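You operate a simulated robot arm through the tools that you are given. There is no shell and no other tool. Be economical: measure what you need, move in short steps, check, and stop when the job is done.

You run a simulated robot arm. Do the job below in one go: nothing can be reset, and whatever is moved stays where it is left.

## Task
Soap the sponge, then wipe off the coffee stain and the jam smear.
Fine: press the sponge on the green soap tray; put it back after.
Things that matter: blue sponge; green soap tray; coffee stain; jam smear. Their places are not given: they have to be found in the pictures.

Only the result counts: the job must be done as asked and must still hold three seconds after the hand-in. Knocking over, shifting, dropping, spilling or breaking anything else fails it.

## Robot
A 6-joint arm with a two-finger parallel gripper, fixed in place. Base frame: the origin is at the foot of the arm, x ahead of it, y to its left, z up; the work surface is at about z = 760. Lengths are in mm, angles in rad, forces in N, time in s.
With the tool pointing down near the work surface it reaches from about 240 to 640 mm from the base axis. Its first joint turns from -1.152 to 1.152 rad. Payload 2.7 kg.
The TCP is the grasp point between the finger pads, 23 mm short of the fingertips. In the tool frame z runs along the fingers and y along their closing line. Largest opening 94 mm; finger width 38, thickness 10; the body of the gripper, 54 by 96 mm, starts 39 mm behind the TCP.
Orientation is told as [roll, pitch, yaw] about the base's x, y, z axes, in that order, counted from this pose: with the fingers straight down and closing along the base's y, the tool's x points along the base's -x, its y along +y and its z along -z.

## Interface
- The arm moves only by the tool jog_arm. Its arguments are lists of equal length, an entry for each row: "delta_pos": the shift along the tool's x, y, z in m, a list of three; "turn": the turn, a rotation vector about the tool's x, y, z in degrees, a list of three; "fingers": the gripper command, from -1 (fully open) to 1 (shut), values between in proportion. In form: {"delta_pos": [[dx, dy, dz], ...], "turn": [[wx, wy, wz], ...], "fingers": [fingers, ...]}. A call has 1 to 12 rows; each row is the pose to reach, as a shift and turn from the pose commanded when the call began, along the tool's axes at that moment. Each row takes 0.2 s and may step no farther than 50 mm and 0.15 rad from the row before; otherwise, or with a gripper value out of range, the whole call is refused. Where a pose cannot be reached the arm comes as near as it can. A force on the tool above 40 N (or 10 N above the force at the start of the call, whichever is more), or a blocked arm, ends the call early, and 0.2 s more pass. The fingers move at their own pace (about 45 mm/s each) and stop on an object; they squeeze with about 34 N. The grip force told is the motor's: it shows also when the fingers shut on nothing. Time passes only in rows, and 0.2 s behind the last, so rows that repeat a pose let the fingers close. The reply holds the time, the measured pose of the TCP, the force on the tool along the base axes, the opening and the grip force, in the units named above and with some noise.
- Cameras (640 x 400 px; columns grow to the right, rows downward): "scene" is fixed at [55.6, -417.5, 1412.8]; the picture's right is [0.92, -0.39, 0.00], its down [-0.19, -0.45, -0.87] and it looks along [0.34, 0.80, -0.49] (base axes); focal length 318 px, centre (320, 200). "wrist" rides on the gripper at [87, 16, -74] in the tool frame; the picture's right is [-0.18, 0.98, 0.00], its down [-0.58, -0.11, -0.81] and it looks along [-0.79, -0.15, 0.59] (tool axes); focal length 243 px, centre (320, 200).
- grab_frame(camera): a new picture of that camera. No time passes.
- locate(camera, pixels): for up to 12 pixels [column, row] of the newest picture of that camera ("zoom" is the newest enlarged one), the place [x, y, z] in the base frame of the surface seen there, good to about 2 mm. No time passes.
- enlarge(camera, box): a new picture of the part [left, top, right, bottom] of that camera's present view, enlarged. No time passes.
- finish_job(): hands the job in; it is judged then, once.

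Go step by step. Measure first, check grasps and placings, and put right what went wrong. The budget is 80 turns and 38 pictures, counting those below and the enlarged ones. Unless the task says otherwise, let go and move clear before handing in, and close with one line.

The tools are called after "Call:" as a command line: name --argument value ..., lists and objects as JSON in quotes. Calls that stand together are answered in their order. jog_arm: Moves the arm, as the interface text tells. Its arguments: {"type":"object","properties":{"delta_pos":{"type":"array"},"turn":{"type":"array"},"fingers":{"type":"array"}},"required":["delta_pos","turn","fingers"]} The other tools are called the same way: grab_frame (camera) takes a picture; locate (camera, pixels) gives the place of the surface under pixels of a picture; enlarge (camera, box) takes an enlarged picture of a part of a camera's view; finish_job () hands the job in.

At the start:

```text
t: 0.0
tcp_pos: [270.3, 302.7, 1120.1]
ee_rot: [0.004, 0.003, 0.002]
ft_force: [-0.3, -0.3, -0.6]
width: 93.9
finger_force: 0.0
```

scene: 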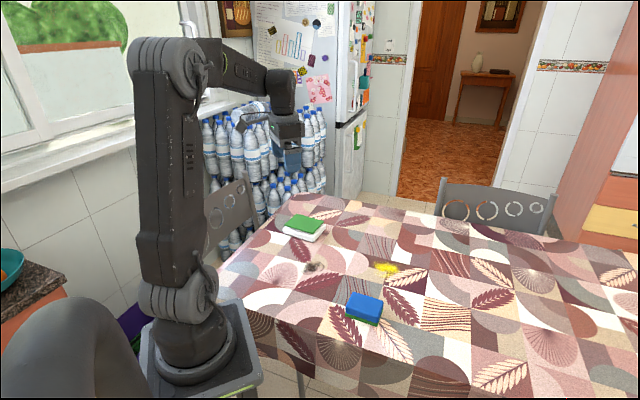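
wrist: 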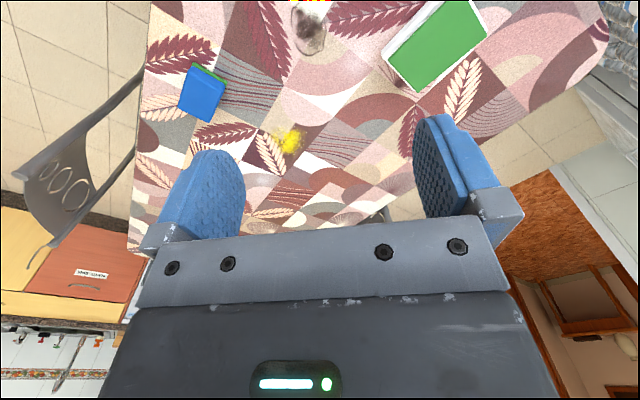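

The scene picture shows a blue sponge near (364,308), a green tray near (303,226), a brown stain near (313,266) and a yellow patch near (386,268). I'll enlarge the table to identify the spots.

Call:
enlarge --camera "scene" --box '[240, 190, 440, 340]'

Call:
enlarge --camera "wrist" --box '[130, 0, 510, 200]'

```text
2.67 times, centred on (340, 265) of scene
```

zoom: 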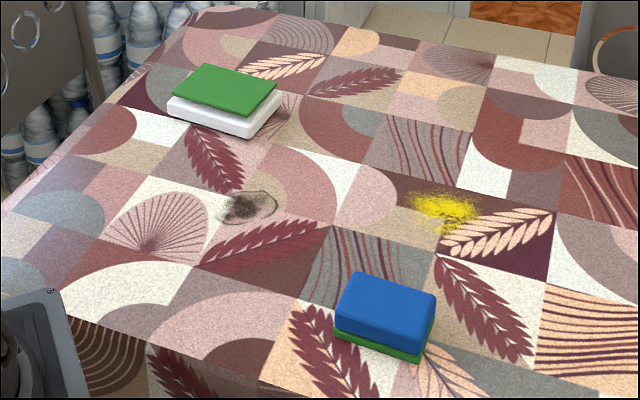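

```text
1.68 times, centred on (320, 100) of wrist
```

zoom: 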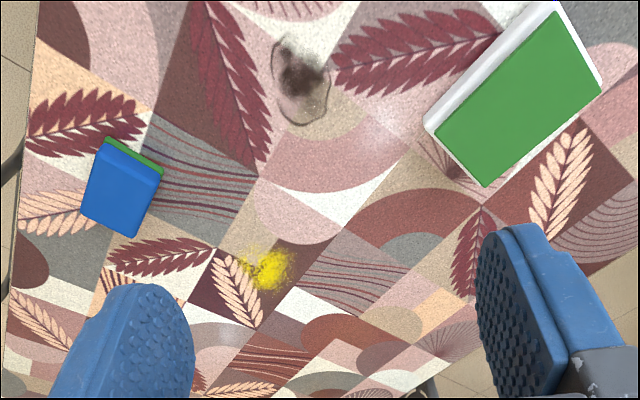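

The zoomed views show a brown coffee ring and a yellow patch, which may be mustard. The wrist picture also shows something red and yellow at the top edge, near (308,0), so I'll locate all of these.

Call:
locate --camera "wrist" --pixels '[[308, 1], [295, 1], [322, 1], [310, 30], [290, 140], [203, 95], [440, 45]]'

Call:
enlarge --camera "wrist" --box '[270, 0, 350, 50]'

```text
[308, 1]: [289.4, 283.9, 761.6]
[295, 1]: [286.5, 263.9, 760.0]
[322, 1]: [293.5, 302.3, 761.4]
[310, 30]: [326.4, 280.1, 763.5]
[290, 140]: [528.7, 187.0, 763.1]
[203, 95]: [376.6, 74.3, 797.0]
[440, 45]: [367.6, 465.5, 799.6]
```

```text
8.00 times, centred on (310, 25) of wrist
```

zoom: 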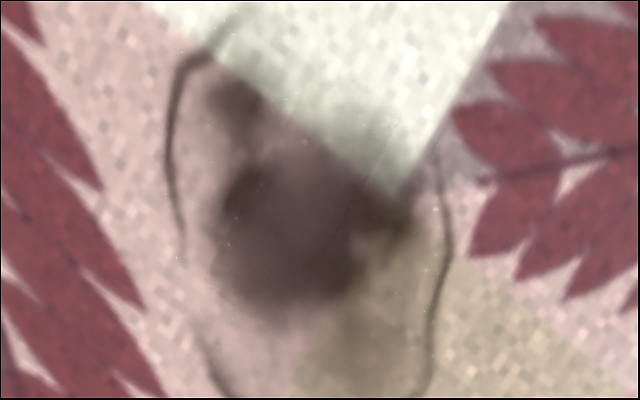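

The red and yellow strip isn't in the enlargement. I'll check the rest of the table in both views for a red jam smear.

Call:
enlarge --camera "scene" --box '[400, 200, 640, 400]'

Call:
enlarge --camera "scene" --box '[200, 190, 420, 400]'

Call:
grab_frame --camera "wrist"

```text
2.00 times, centred on (520, 300) of scene
```

zoom: 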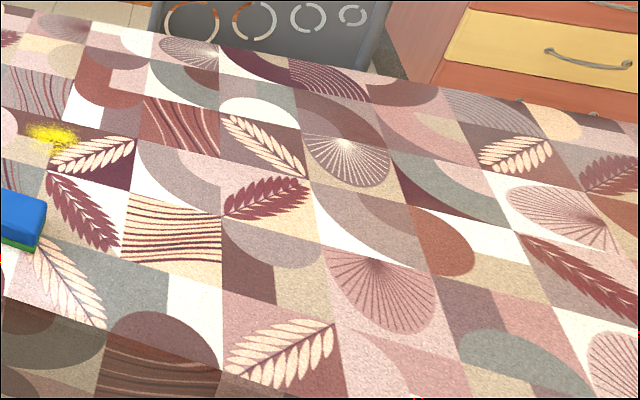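

```text
1.90 times, centred on (310, 295) of scene
```

zoom: 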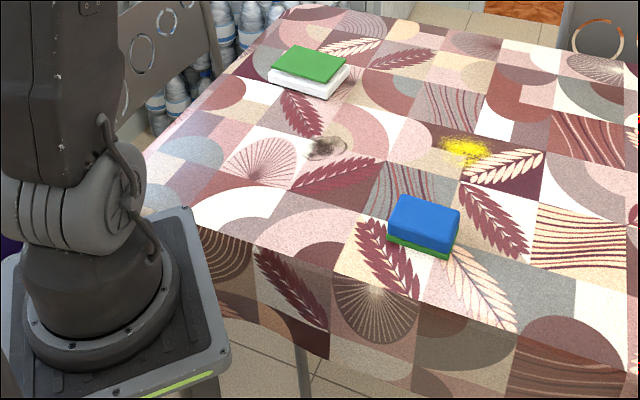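

```text
30 pictures are left
```

wrist: 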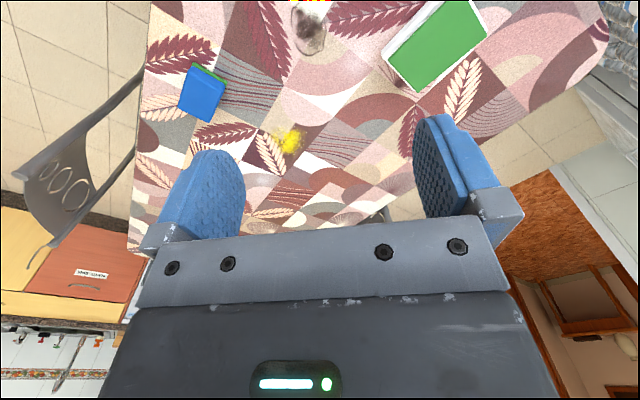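

There is still no clear red jam, but there's a dark spot by the tray corner near wrist (395,85). I'll look closer there and at the yellow patch.

Call:
enlarge --camera "wrist" --box '[330, 30, 470, 120]'

Call:
enlarge --camera "scene" --box '[355, 245, 425, 290]'

```text
4.44 times, centred on (400, 75) of wrist
```

zoom: 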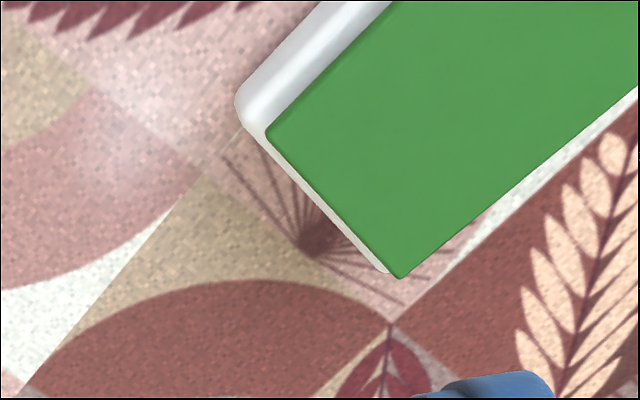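

```text
8.89 times, centred on (390, 268) of scene
```

zoom: 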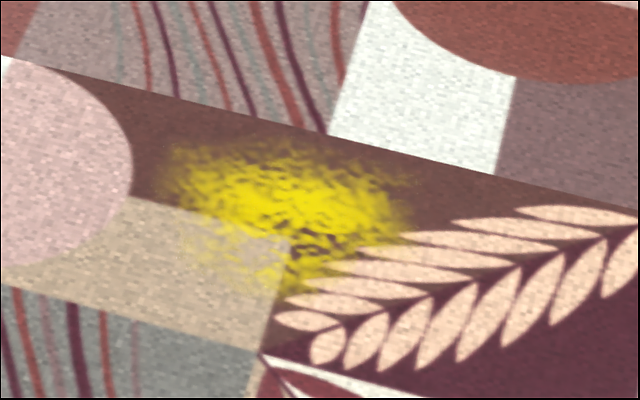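

The yellow patch looks like powder or mustard, and I haven't seen any red smear yet. The strip nearest the base is out of view, so I'll tilt the wrist camera down and swing toward the middle to survey it.

Call:
jog_arm --delta_pos '[[0, -0.04, 0], [0, -0.08, 0], [0, -0.12, 0], [0, -0.16, 0], [0, -0.2, 0], [0, -0.2, 0]]' --turn '[[0, 7, 0], [0, 14, 0], [0, 21, 0], [0, 28, 0], [0, 35, 0], [0, 35, 0]]' --fingers '[-1, -1, -1, -1, -1, -1]'

Call:
grab_frame --camera "wrist"

Call:
grab_frame --camera "scene"

```text
t: 1.4
tcp_pos: [270.1, 103.4, 1121.1]
ee_rot: [0.003, 0.614, 0.002]
ft_force: [0.1, -0.3, 0.1]
width: 93.9
finger_force: 0.1
```

```text
27 pictures are left
```

wrist: 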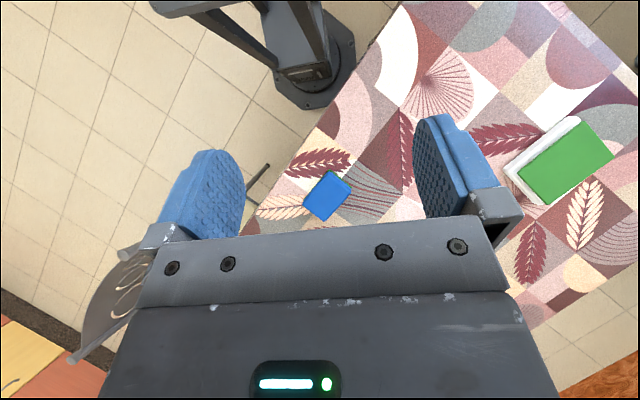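

```text
26 pictures are left
```

scene: 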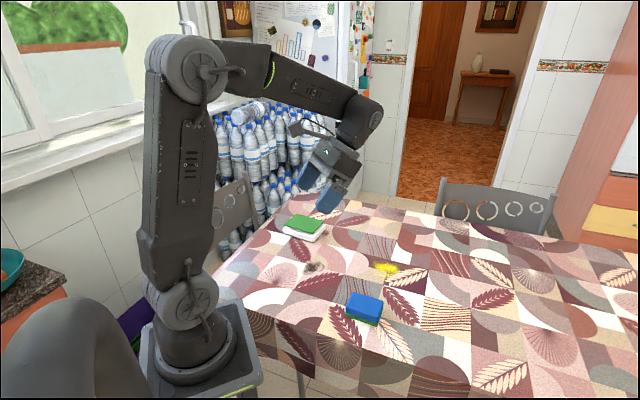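

The near corner of the table shows no other stain, so the yellow patch must be the jam. Next I'll measure the sponge, tray and stains precisely.

Call:
enlarge --camera "scene" --box '[335, 280, 395, 335]'

Call:
locate --camera "scene" --pixels '[[302, 266], [313, 262], [325, 263], [310, 274], [370, 266], [386, 263], [402, 268], [390, 275], [386, 268]]'

Call:
enlarge --camera "scene" --box '[275, 205, 335, 250]'

```text
7.27 times, centred on (365, 308) of scene
```

zoom: 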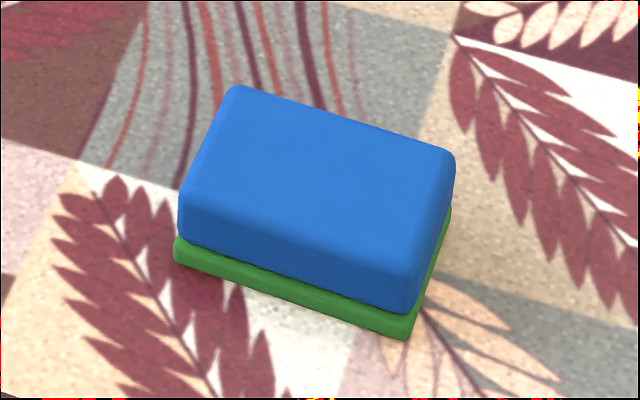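

```text
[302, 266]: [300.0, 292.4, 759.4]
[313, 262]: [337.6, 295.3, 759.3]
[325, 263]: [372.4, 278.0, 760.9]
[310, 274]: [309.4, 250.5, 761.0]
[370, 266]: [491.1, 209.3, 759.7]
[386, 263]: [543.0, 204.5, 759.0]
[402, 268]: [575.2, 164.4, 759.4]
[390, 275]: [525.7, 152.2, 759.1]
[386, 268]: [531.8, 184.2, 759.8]
```

```text
8.89 times, centred on (305, 228) of scene
```

zoom: 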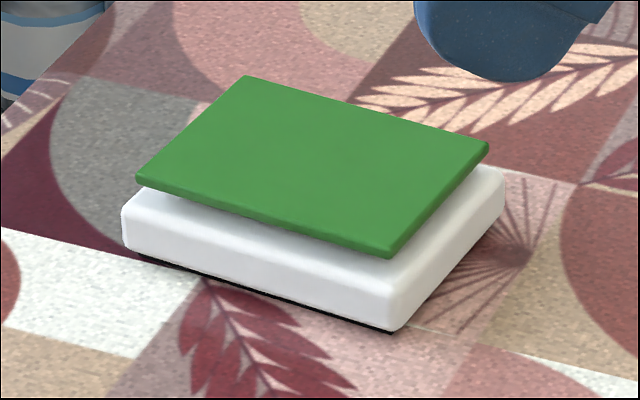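

I'll locate the tray corners in the zoom and the sponge corners in the scene picture.

Call:
locate --camera "zoom" --pixels '[[248, 80], [482, 145], [388, 250], [143, 178], [315, 165], [396, 325], [126, 240]]'

Call:
locate --camera "scene" --pixels '[[353.8, 293.5], [382, 302.5], [377.3, 315.5], [347, 306.5], [364, 303], [345.5, 316], [376.3, 326.3], [376, 320.5], [346.5, 311]]'

Call:
enlarge --camera "wrist" --box '[280, 150, 380, 240]'

```text
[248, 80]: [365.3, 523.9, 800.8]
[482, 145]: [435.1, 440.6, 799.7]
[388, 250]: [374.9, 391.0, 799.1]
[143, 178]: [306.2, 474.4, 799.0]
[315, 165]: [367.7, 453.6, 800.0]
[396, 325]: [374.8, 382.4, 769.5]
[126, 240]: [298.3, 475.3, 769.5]
```

```text
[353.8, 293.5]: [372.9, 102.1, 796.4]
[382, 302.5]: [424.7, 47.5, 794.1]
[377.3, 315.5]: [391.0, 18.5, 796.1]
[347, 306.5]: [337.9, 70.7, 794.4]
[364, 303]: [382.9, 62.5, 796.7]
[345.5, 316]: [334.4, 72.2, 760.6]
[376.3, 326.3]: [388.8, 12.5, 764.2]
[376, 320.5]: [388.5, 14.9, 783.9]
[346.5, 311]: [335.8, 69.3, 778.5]
```

```text
4.44 times, centred on (330, 195) of wrist
```

zoom: 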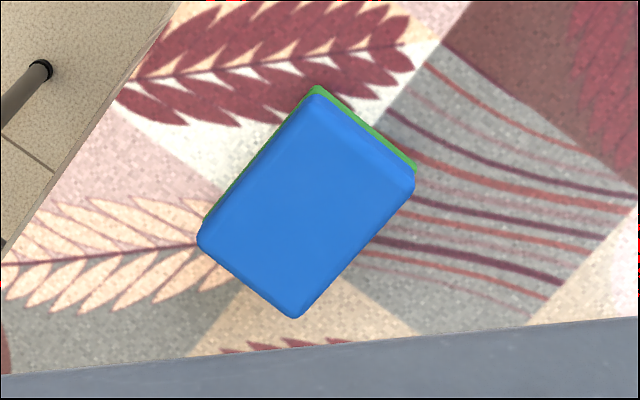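

The sponge is centred near (382,60), about 80 x 54 mm, with its top at z≈797 and its long axis at about -46.5°. The tray top is centred at (370,457), z≈800. I'll level the tool now and then yaw over the sponge.

Call:
jog_arm --delta_pos '[[0, 0, 0], [0, 0, 0], [0, 0, 0], [0, 0, 0], [0, 0, 0], [0, 0, 0]]' --turn '[[0, -7, 0], [0, -14, 0], [0, -21, 0], [0, -28, 0], [0, -35, 0], [0, -35, 0]]' --fingers '[-1, -1, -1, -1, -1, -1]'

Call:
jog_arm --delta_pos '[[-0.016, -0.006, 0.031], [-0.032, -0.012, 0.063], [-0.048, -0.018, 0.094], [-0.064, -0.025, 0.126], [-0.08, -0.031, 0.157], [-0.096, -0.037, 0.189], [-0.112, -0.043, 0.22], [-0.112, -0.043, 0.22]]' --turn '[[0, 0, 7], [0, 0, 14], [0, 0, 21], [0, 0, 28], [0, 0, 35], [0, 0, 41], [0, 0, 46.5], [0, 0, 46.5]]' --fingers '[-1, -1, -1, -1, -1, -1, -1, -1]'

Call:
grab_frame --camera "wrist"

```text
t: 2.8
tcp_pos: [269.7, 103.7, 1120.5]
ee_rot: [0.002, -0.002, 0.0]
ft_force: [0.0, -0.5, -0.5]
width: 94.4
finger_force: 0.0
```

```text
t: 4.6
tcp_pos: [382.1, 60.5, 900.7]
ee_rot: [0.003, 0.004, -0.814]
ft_force: [0.0, 0.5, 0.6]
width: 93.9
finger_force: 0.1
```

```text
22 pictures are left
```

wrist: 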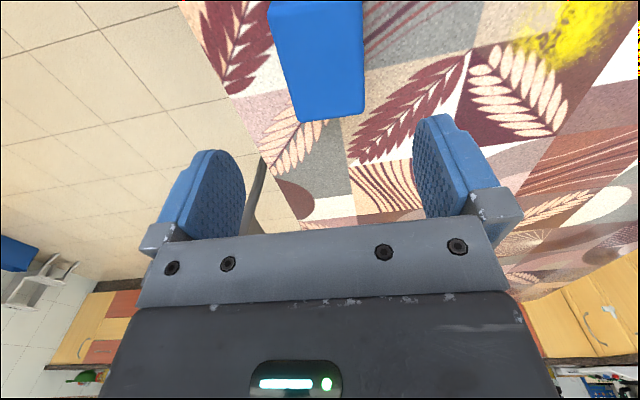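

The tool is at (382,60.5,900.7), and the sponge sits at the top of the wrist picture between about (298,121) and (362,108). I'll check its axis from its edges.

Call:
locate --camera "wrist" --pixels '[[301, 116], [359, 104], [275, 30], [361, 30], [270, 5], [361, 5]]'

```text
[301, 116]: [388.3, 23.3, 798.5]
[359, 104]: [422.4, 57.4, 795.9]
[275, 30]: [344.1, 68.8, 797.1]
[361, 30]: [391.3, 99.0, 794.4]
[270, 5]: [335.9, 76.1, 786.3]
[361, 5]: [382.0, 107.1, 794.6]
```

The axis agrees within a few degrees and the centre is about (382,61). I'll descend to TCP z≈795, which puts the fingertips about 12 mm above the cloth, and then close.

Call:
jog_arm --delta_pos '[[0, 0, 0.03], [0, 0, 0.06], [0, 0, 0.085], [0, 0, 0.1045], [0, 0, 0.1045]]' --turn '[[0, 0, 0], [0, 0, 0], [0, 0, 0], [0, 0, 0], [0, 0, 0]]' --fingers '[-1, -1, -1, -1, -1]'

Call:
jog_arm --delta_pos '[[0, 0, 0], [0, 0, 0], [0, 0, 0], [0, 0, 0], [0, 0, 0], [0, 0, 0], [0, 0, 0]]' --turn '[[0, 0, 0], [0, 0, 0], [0, 0, 0], [0, 0, 0], [0, 0, 0], [0, 0, 0], [0, 0, 0]]' --fingers '[0, 0.5, 1, 1, 1, 1, 1]'

Call:
grab_frame --camera "scene"

```text
t: 5.8
tcp_pos: [383.1, 61.4, 794.2]
ee_rot: [0.002, 0.003, -0.811]
ft_force: [-0.1, 0.1, 0.1]
width: 94.2
finger_force: 0.0
```

```text
t: 7.4
tcp_pos: [382.7, 62.1, 795.1]
ee_rot: [0.002, 0.003, -0.811]
ft_force: [-1.0, -0.3, 0.6]
width: 58.9
finger_force: 34.1
```

```text
21 pictures are left
```

scene: 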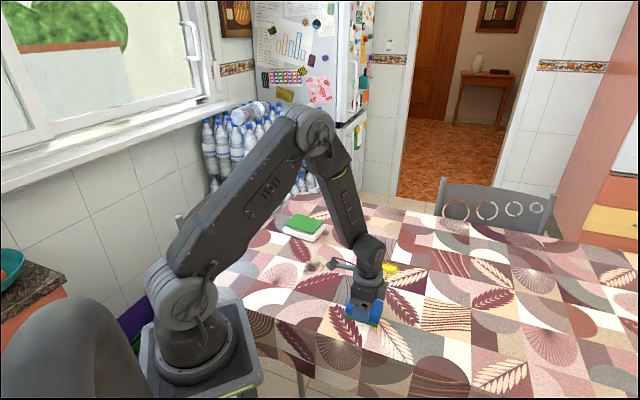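

The sponge is gripped at 58.9 mm with 34 N. I'll lift 100 mm and carry it over the tray at (370,457).

Call:
jog_arm --delta_pos '[[0, 0, -0.03], [0, 0, -0.065], [0, 0, -0.1], [0, 0, -0.1]]' --turn '[[0, 0, 0], [0, 0, 0], [0, 0, 0], [0, 0, 0]]' --fingers '[1, 1, 1, 1]'

Call:
jog_arm --delta_pos '[[0.0268, 0.0239, 0], [0.0537, 0.0477, 0], [0.0805, 0.0716, 0], [0.1073, 0.0955, 0], [0.1341, 0.1194, 0], [0.161, 0.1432, 0], [0.1878, 0.1671, 0], [0.2146, 0.191, 0], [0.2415, 0.2149, 0], [0.2683, 0.2387, 0], [0.2951, 0.2626, 0], [0.2951, 0.2626, 0]]' --turn '[[0, 0, 0], [0, 0, 0], [0, 0, 0], [0, 0, 0], [0, 0, 0], [0, 0, 0], [0, 0, 0], [0, 0, 0], [0, 0, 0], [0, 0, 0], [0, 0, 0], [0, 0, 0]]' --fingers '[1, 1, 1, 1, 1, 1, 1, 1, 1, 1, 1, 1]'

Call:
enlarge --camera "scene" --box '[240, 150, 400, 260]'

```text
t: 8.4
tcp_pos: [382.4, 60.7, 895.3]
ee_rot: [0.0, 0.006, -0.812]
ft_force: [0.8, 0.4, 0.3]
width: 59.0
finger_force: 33.4
```

```text
t: 11.0
tcp_pos: [368.7, 456.3, 896.6]
ee_rot: [0.0, 0.002, -0.811]
ft_force: [-0.6, -0.5, -1.0]
width: 59.2
finger_force: 33.9
```

```text
3.64 times, centred on (320, 205) of scene
```

zoom: 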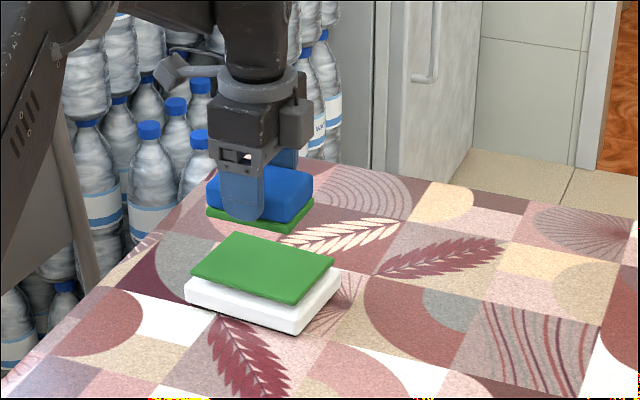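

The sponge hangs straight above the tray, and contact should come at TCP z≈835. I'll come down to just above, then descend in small steps.

Call:
jog_arm --delta_pos '[[0, 0, 0.03], [0, 0, 0.05], [0, 0, 0.056], [0, 0, 0.058], [0, 0, 0.06], [0, 0, 0.061], [0, 0, 0.061]]' --turn '[[0, 0, 0], [0, 0, 0], [0, 0, 0], [0, 0, 0], [0, 0, 0], [0, 0, 0], [0, 0, 0]]' --fingers '[1, 1, 1, 1, 1, 1, 1]'

```text
t: 12.6
tcp_pos: [369.6, 455.2, 834.8]
ee_rot: [0.001, 0.002, -0.811]
ft_force: [-0.2, -0.3, 0.0]
width: 59.0
finger_force: 34.2
```

No contact yet at z=834.8, so I'll keep going in 1 mm steps.

Call:
jog_arm --delta_pos '[[0, 0, 0.001], [0, 0, 0.002], [0, 0, 0.002]]' --turn '[[0, 0, 0], [0, 0, 0], [0, 0, 0]]' --fingers '[1, 1, 1]'

```text
t: 13.4
tcp_pos: [369.1, 456.7, 833.1]
ee_rot: [0.001, 0.003, -0.812]
ft_force: [-0.3, 0.2, 0.0]
width: 59.2
finger_force: 33.6
```

Call:
jog_arm --delta_pos '[[0, 0, 0.001], [0, 0, 0.002], [0, 0, 0.003], [0, 0, 0.003]]' --turn '[[0, 0, 0], [0, 0, 0], [0, 0, 0], [0, 0, 0]]' --fingers '[1, 1, 1, 1]'

Call:
enlarge --camera "scene" --box '[270, 190, 350, 250]'

```text
t: 14.4
tcp_pos: [367.5, 457.4, 830.0]
ee_rot: [0.001, 0.005, -0.812]
ft_force: [-0.6, -0.7, 1.9]
width: 59.2
finger_force: 34.1
```

```text
6.67 times, centred on (310, 220) of scene
```

zoom: 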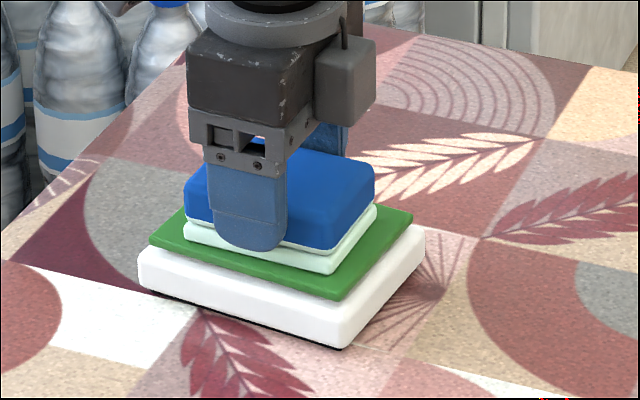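

Contact reads 1.9 N, and the sponge's underside has turned pale and soapy in the picture. I'll press slightly more to be sure, then lift.

Call:
jog_arm --delta_pos '[[0, 0, 0.001], [0, 0, 0.002], [0, 0, 0.002], [0, 0, 0.002]]' --turn '[[0, 0, 0], [0, 0, 0], [0, 0, 0], [0, 0, 0]]' --fingers '[1, 1, 1, 1]'

```text
t: 15.4
tcp_pos: [368.5, 455.7, 828.6]
ee_rot: [0.001, 0.003, -0.812]
ft_force: [-0.3, -0.3, 1.2]
width: 59.1
finger_force: 33.7
```

Call:
jog_arm --delta_pos '[[0, 0, 0.001], [0, 0, 0.002], [0, 0, 0.003], [0, 0, 0.003]]' --turn '[[0, 0, 0], [0, 0, 0], [0, 0, 0], [0, 0, 0]]' --fingers '[1, 1, 1, 1]'

```text
t: 16.4
tcp_pos: [369.4, 455.9, 826.1]
ee_rot: [0.005, 0.003, -0.811]
ft_force: [-2.8, -2.5, 15.6]
width: 59.2
finger_force: 33.8
```

It reads 15.6 N on the tray, which is a solid press. I'll lift and move over the coffee stain at about (337,277), then take a look.

Call:
jog_arm --delta_pos '[[0, 0, -0.02], [0, 0, -0.05], [0, 0, -0.07], [-0.0216, -0.0293, -0.07], [-0.0431, -0.0586, -0.07], [-0.0647, -0.0878, -0.07], [-0.0862, -0.1171, -0.07], [-0.1078, -0.1464, -0.07], [-0.1078, -0.1464, -0.07]]' --turn '[[0, 0, 0], [0, 0, 0], [0, 0, 0], [0, 0, 0], [0, 0, 0], [0, 0, 0], [0, 0, 0], [0, 0, 0], [0, 0, 0]]' --fingers '[1, 1, 1, 1, 1, 1, 1, 1, 1]'

Call:
enlarge --camera "scene" --box '[260, 190, 400, 300]'

```text
t: 18.4
tcp_pos: [337.1, 276.9, 894.1]
ee_rot: [0.004, 0.004, -0.812]
ft_force: [0.2, 0.5, 0.5]
width: 58.9
finger_force: 34.2
```

```text
3.64 times, centred on (330, 245) of scene
```

zoom: 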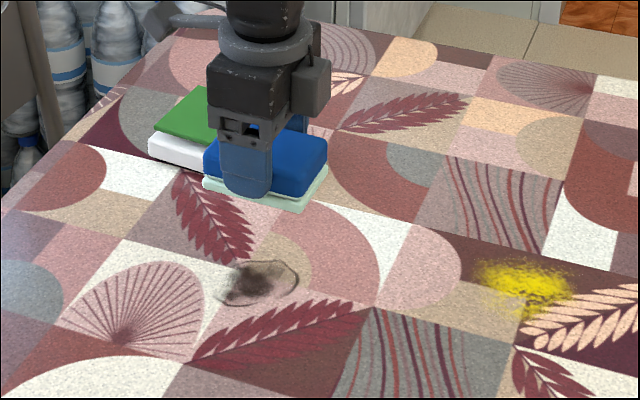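

The sponge's underside is white with soap and the tray is still in place. I'll measure both stain outlines in this zoom.

Call:
locate --camera "zoom" --pixels '[[222, 290], [240, 262], [275, 260], [299, 275], [285, 300], [235, 307], [468, 272], [530, 260], [585, 280], [560, 305], [525, 318], [480, 300]]'

```text
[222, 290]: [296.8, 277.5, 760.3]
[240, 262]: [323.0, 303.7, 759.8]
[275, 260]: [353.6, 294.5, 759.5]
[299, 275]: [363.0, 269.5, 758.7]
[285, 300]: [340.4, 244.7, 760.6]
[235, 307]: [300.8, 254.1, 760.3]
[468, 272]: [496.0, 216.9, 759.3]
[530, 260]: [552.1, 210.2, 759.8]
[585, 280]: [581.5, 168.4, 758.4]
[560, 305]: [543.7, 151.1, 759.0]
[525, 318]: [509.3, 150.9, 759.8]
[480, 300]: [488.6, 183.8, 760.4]
```

The coffee stain is centred at about (331,274) and the jam at about (534,182). I'll descend to just above the coffee stain.

Call:
jog_arm --delta_pos '[[0.002, -0.006, 0.035], [0.002, -0.006, 0.07], [0.002, -0.006, 0.095], [0.002, -0.006, 0.1], [0.002, -0.006, 0.102], [0.002, -0.006, 0.102]]' --turn '[[0, 0, 0], [0, 0, 0], [0, 0, 0], [0, 0, 0], [0, 0, 0], [0, 0, 0]]' --fingers '[1, 1, 1, 1, 1, 1]'

Call:
jog_arm --delta_pos '[[0, 0, 0.001], [0, 0, 0.002], [0, 0, 0.003], [0, 0, 0.003]]' --turn '[[0, 0, 0], [0, 0, 0], [0, 0, 0], [0, 0, 0]]' --fingers '[1, 1, 1, 1]'

```text
t: 19.8
tcp_pos: [332.8, 275.2, 794.9]
ee_rot: [0.004, 0.002, -0.811]
ft_force: [-6.0, -5.0, 31.1]
width: 58.8
finger_force: 34.1
```

```text
t: 20.2
tcp_pos: [333.2, 274.9, 792.7]
ee_rot: [0.004, 0.001, -0.813]
ft_force: [-1.4, -2.0, 8.0]
width: 59.2
finger_force: 34.3
stopped in row 2: the force on the tool passed its limit (the readings are from after the stop); the commanded pose is now the measured one
```

The force limit stopped the descent. The sponge now rests on the stain at 8 N, with TCP z≈792.7. I'll wipe back and forth in the plane.

Call:
jog_arm --delta_pos '[[0, 0.015, 0], [0, 0.03, 0], [0, 0.015, 0], [0, 0, 0], [0, -0.015, 0], [0, -0.03, 0], [0, -0.015, 0], [0, 0, 0], [0.015, 0, 0], [0.03, 0, 0], [0.015, 0, 0], [0, 0, 0]]' --turn '[[0, 0, 0], [0, 0, 0], [0, 0, 0], [0, 0, 0], [0, 0, 0], [0, 0, 0], [0, 0, 0], [0, 0, 0], [0, 0, 0], [0, 0, 0], [0, 0, 0], [0, 0, 0]]' --fingers '[1, 1, 1, 1, 1, 1, 1, 1, 1, 1, 1, 1]'

```text
t: 22.8
tcp_pos: [331.3, 275.0, 794.8]
ee_rot: [0.003, 0.002, -0.811]
ft_force: [-3.9, 4.3, 11.8]
width: 58.9
finger_force: 34.3
```

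The wiping force is steady at about 12 N. I'll do more strokes that cover the edges and corners of the stain.

Call:
jog_arm --delta_pos '[[-0.015, 0, 0], [-0.03, 0, 0], [-0.025, 0.015, 0], [-0.02, 0.025, 0], [0, 0.025, 0], [0.02, 0.025, 0], [0.025, 0.01, 0], [0.025, -0.01, 0], [0.02, -0.025, 0], [0, -0.025, 0], [-0.02, -0.025, 0], [0, 0, 0]]' --turn '[[0, 0, 0], [0, 0, 0], [0, 0, 0], [0, 0, 0], [0, 0, 0], [0, 0, 0], [0, 0, 0], [0, 0, 0], [0, 0, 0], [0, 0, 0], [0, 0, 0], [0, 0, 0]]' --fingers '[1, 1, 1, 1, 1, 1, 1, 1, 1, 1, 1, 1]'

Call:
jog_arm --delta_pos '[[0, 0, -0.03], [0, 0, -0.07], [0, 0, -0.1], [0, 0, -0.1]]' --turn '[[0, 0, 0], [0, 0, 0], [0, 0, 0], [0, 0, 0]]' --fingers '[1, 1, 1, 1]'

Call:
enlarge --camera "scene" --box '[260, 190, 400, 300]'

```text
t: 25.4
tcp_pos: [332.9, 275.0, 794.0]
ee_rot: [0.005, 0.003, -0.813]
ft_force: [-1.8, -3.0, 6.3]
width: 58.7
finger_force: 34.2
```

```text
t: 26.4
tcp_pos: [332.7, 273.7, 893.7]
ee_rot: [0.002, 0.0, -0.812]
ft_force: [-0.8, -0.8, 0.3]
width: 58.7
finger_force: 34.0
```

```text
3.64 times, centred on (330, 245) of scene
```

zoom: 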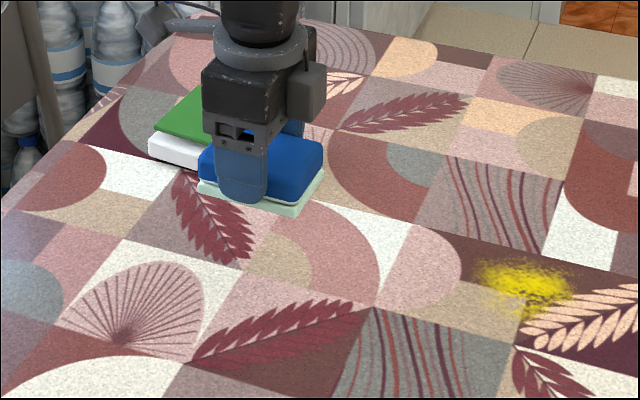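

The coffee stain is gone. Next I'll carry the sponge to the jam at about (534,182) and descend close to it.

Call:
jog_arm --delta_pos '[[-0.0343, 0.0139, 0], [-0.0686, 0.0277, 0], [-0.1028, 0.0416, 0], [-0.1371, 0.0555, 0], [-0.1714, 0.0693, 0], [-0.2057, 0.0832, 0], [-0.2057, 0.0832, 0.035], [-0.2057, 0.0832, 0.07], [-0.2057, 0.0832, 0.09], [-0.2057, 0.0832, 0.094], [-0.2057, 0.0832, 0.095]]' --turn '[[0, 0, 0], [0, 0, 0], [0, 0, 0], [0, 0, 0], [0, 0, 0], [0, 0, 0], [0, 0, 0], [0, 0, 0], [0, 0, 0], [0, 0, 0], [0, 0, 0]]' --fingers '[1, 1, 1, 1, 1, 1, 1, 1, 1, 1, 1]'

```text
t: 28.8
tcp_pos: [534.6, 183.8, 798.8]
ee_rot: [0.002, 0.0, -0.812]
ft_force: [0.0, -0.5, -0.5]
width: 59.1
finger_force: 34.0
```

Call:
jog_arm --delta_pos '[[0, 0, 0.001], [0, 0, 0.002], [0, 0, 0.003], [0, 0, 0.004], [0, 0, 0.004]]' --turn '[[0, 0, 0], [0, 0, 0], [0, 0, 0], [0, 0, 0], [0, 0, 0]]' --fingers '[1, 1, 1, 1, 1]'

```text
t: 30.0
tcp_pos: [535.3, 182.7, 794.4]
ee_rot: [0.003, 0.001, -0.811]
ft_force: [0.0, 0.2, 0.5]
width: 58.8
finger_force: 34.1
```

Call:
jog_arm --delta_pos '[[0, 0, 0.001], [0, 0, 0.002], [0, 0, 0.003], [0, 0, 0.003]]' --turn '[[0, 0, 0], [0, 0, 0], [0, 0, 0], [0, 0, 0]]' --fingers '[1, 1, 1, 1]'

```text
t: 31.0
tcp_pos: [535.8, 183.3, 792.8]
ee_rot: [0.007, 0.001, -0.81]
ft_force: [-7.6, -1.7, 25.6]
width: 59.0
finger_force: 34.7
```

It's in contact at 25 N. I'll ease off 1 mm and wipe across the jam.

Call:
jog_arm --delta_pos '[[0, 0.015, -0.001], [0, 0.03, -0.001], [0, 0.01, -0.001], [0, -0.01, -0.001], [0, -0.03, -0.001], [0.015, -0.03, -0.001], [0.03, -0.025, -0.001], [0.03, -0.005, -0.001], [0.03, 0.015, -0.001], [0.015, 0.025, -0.001], [0, 0.03, -0.001], [-0.015, 0.03, -0.001]]' --turn '[[0, 0, 0], [0, 0, 0], [0, 0, 0], [0, 0, 0], [0, 0, 0], [0, 0, 0], [0, 0, 0], [0, 0, 0], [0, 0, 0], [0, 0, 0], [0, 0, 0], [0, 0, 0]]' --fingers '[1, 1, 1, 1, 1, 1, 1, 1, 1, 1, 1, 1]'

Call:
jog_arm --delta_pos '[[-0.015, 0, 0], [-0.015, -0.02, 0], [-0.015, -0.04, 0], [-0.01, -0.055, 0], [0.005, -0.055, 0], [0.015, -0.055, 0], [0.015, -0.035, 0], [0.015, -0.015, 0], [0.015, 0, 0], [0, 0, 0], [0, -0.02, 0], [0.015, -0.03, 0]]' --turn '[[0, 0, 0], [0, 0, 0], [0, 0, 0], [0, 0, 0], [0, 0, 0], [0, 0, 0], [0, 0, 0], [0, 0, 0], [0, 0, 0], [0, 0, 0], [0, 0, 0], [0, 0, 0]]' --fingers '[1, 1, 1, 1, 1, 1, 1, 1, 1, 1, 1, 1]'

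Call:
jog_arm --delta_pos '[[0, 0, -0.03], [0, 0, -0.07], [0, 0, -0.1], [0, 0, -0.1]]' --turn '[[0, 0, 0], [0, 0, 0], [0, 0, 0], [0, 0, 0]]' --fingers '[1, 1, 1, 1]'

Call:
enlarge --camera "scene" --box '[260, 190, 460, 330]'

```text
t: 33.6
tcp_pos: [565.8, 194.4, 793.6]
ee_rot: [0.008, 0.001, -0.811]
ft_force: [-3.4, 5.4, 16.1]
width: 59.3
finger_force: 33.9
```

```text
t: 36.2
tcp_pos: [535.8, 183.6, 793.5]
ee_rot: [0.007, -0.001, -0.812]
ft_force: [4.9, -2.7, 13.4]
width: 58.9
finger_force: 33.8
```

```text
t: 37.2
tcp_pos: [533.7, 182.8, 893.1]
ee_rot: [0.004, 0.004, -0.811]
ft_force: [-0.6, 0.7, 0.0]
width: 59.0
finger_force: 34.2
```

```text
2.86 times, centred on (360, 260) of scene
```

zoom: 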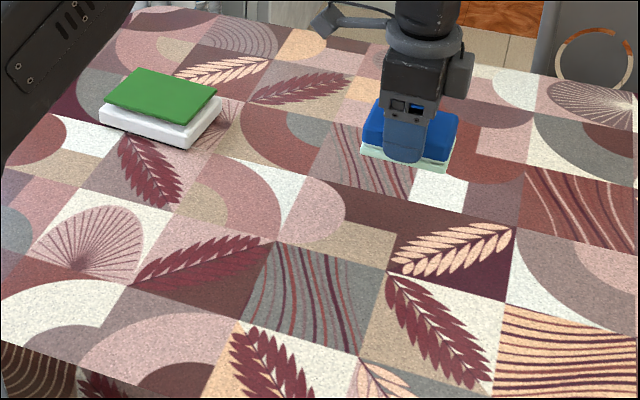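

Both stains are gone. I'll carry the sponge back to its original spot, TCP (382.5,61.5).

Call:
jog_arm --delta_pos '[[0.0033, -0.0387, 0], [0.0065, -0.0773, 0], [0.0098, -0.116, 0], [0.013, -0.1546, 0], [0.0163, -0.1933, 0], [0.0163, -0.1933, 0.04], [0.0163, -0.1933, 0.08], [0.0163, -0.1933, 0.094], [0.0163, -0.1933, 0.096], [0.0163, -0.1933, 0.096]]' --turn '[[0, 0, 0], [0, 0, 0], [0, 0, 0], [0, 0, 0], [0, 0, 0], [0, 0, 0], [0, 0, 0], [0, 0, 0], [0, 0, 0], [0, 0, 0]]' --fingers '[1, 1, 1, 1, 1, 1, 1, 1, 1, 1]'

```text
t: 39.4
tcp_pos: [382.4, 62.3, 796.6]
ee_rot: [0.003, 0.003, -0.813]
ft_force: [-0.2, 0.1, -0.3]
width: 58.8
finger_force: 34.5
```

Call:
jog_arm --delta_pos '[[0, 0, 0.001], [0, 0, 0.002], [0, 0, 0.002]]' --turn '[[0, 0, 0], [0, 0, 0], [0, 0, 0]]' --fingers '[1, 1, 1]'

```text
t: 40.2
tcp_pos: [382.7, 62.3, 793.6]
ee_rot: [0.006, 0.002, -0.811]
ft_force: [1.0, 0.4, 0.1]
width: 59.2
finger_force: 33.7
```

Call:
jog_arm --delta_pos '[[0, 0, 0.001], [0, 0, 0.0015], [0, 0, 0.0015]]' --turn '[[0, 0, 0], [0, 0, 0], [0, 0, 0]]' --fingers '[1, 1, 1]'

```text
t: 41.0
tcp_pos: [384.1, 62.7, 792.6]
ee_rot: [0.005, 0.002, -0.811]
ft_force: [-3.6, -1.6, 21.3]
width: 58.8
finger_force: 33.8
```

The sponge is on the cloth, reading 21 N. I'll ease up 1 mm, open the fingers, rise clear and check.

Call:
jog_arm --delta_pos '[[0, 0, -0.001], [0, 0, -0.001], [0, 0, -0.001], [0, 0, -0.001], [0, 0, -0.001], [0, 0, -0.001], [0, 0, -0.03], [0, 0, -0.07], [0, 0, -0.11], [0, 0, -0.15], [0, 0, -0.15]]' --turn '[[0, 0, 0], [0, 0, 0], [0, 0, 0], [0, 0, 0], [0, 0, 0], [0, 0, 0], [0, 0, 0], [0, 0, 0], [0, 0, 0], [0, 0, 0], [0, 0, 0]]' --fingers '[1, 0, -1, -1, -1, -1, -1, -1, -1, -1, -1]'

Call:
enlarge --camera "scene" --box '[240, 190, 440, 340]'

Call:
grab_frame --camera "scene"

Call:
locate --camera "scene" --pixels '[[345.5, 316], [376.3, 326.3], [376, 320.5], [364, 303]]'

```text
t: 43.4
tcp_pos: [383.2, 61.4, 943.7]
ee_rot: [0.003, 0.002, -0.812]
ft_force: [-0.2, 0.0, 0.0]
width: 94.0
finger_force: 0.0
```

```text
2.67 times, centred on (340, 265) of scene
```

zoom: 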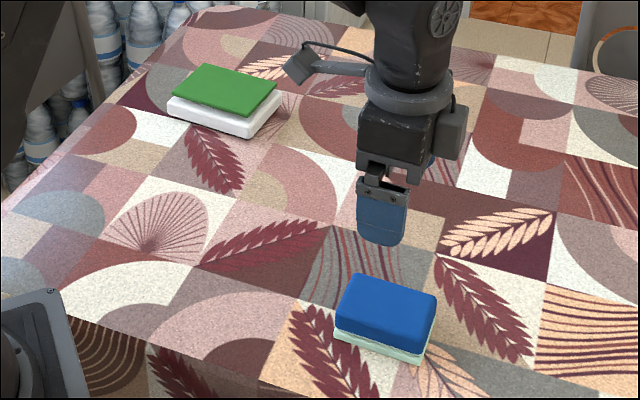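

```text
14 pictures are left
```

scene: 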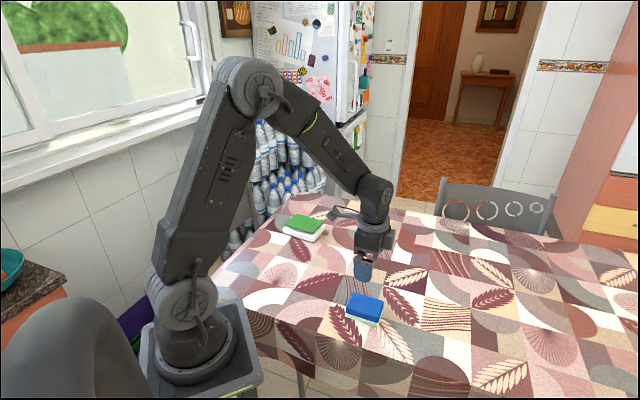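

```text
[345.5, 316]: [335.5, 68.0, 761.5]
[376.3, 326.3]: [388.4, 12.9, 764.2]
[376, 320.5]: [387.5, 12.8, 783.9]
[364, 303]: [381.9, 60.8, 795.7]
```

The sponge is back in its original place to within about a millimetre or two, with both stains gone and the tray unmoved. The gripper is open and clear, so I'm handing in.

Call:
finish_job

```text
The job is handed in.
```

The sponge was soaped on the green tray, the coffee stain and the jam smear were wiped off, and the sponge was put back where it started. I took the yellow patch to be the jam, since no other smear showed on the table.
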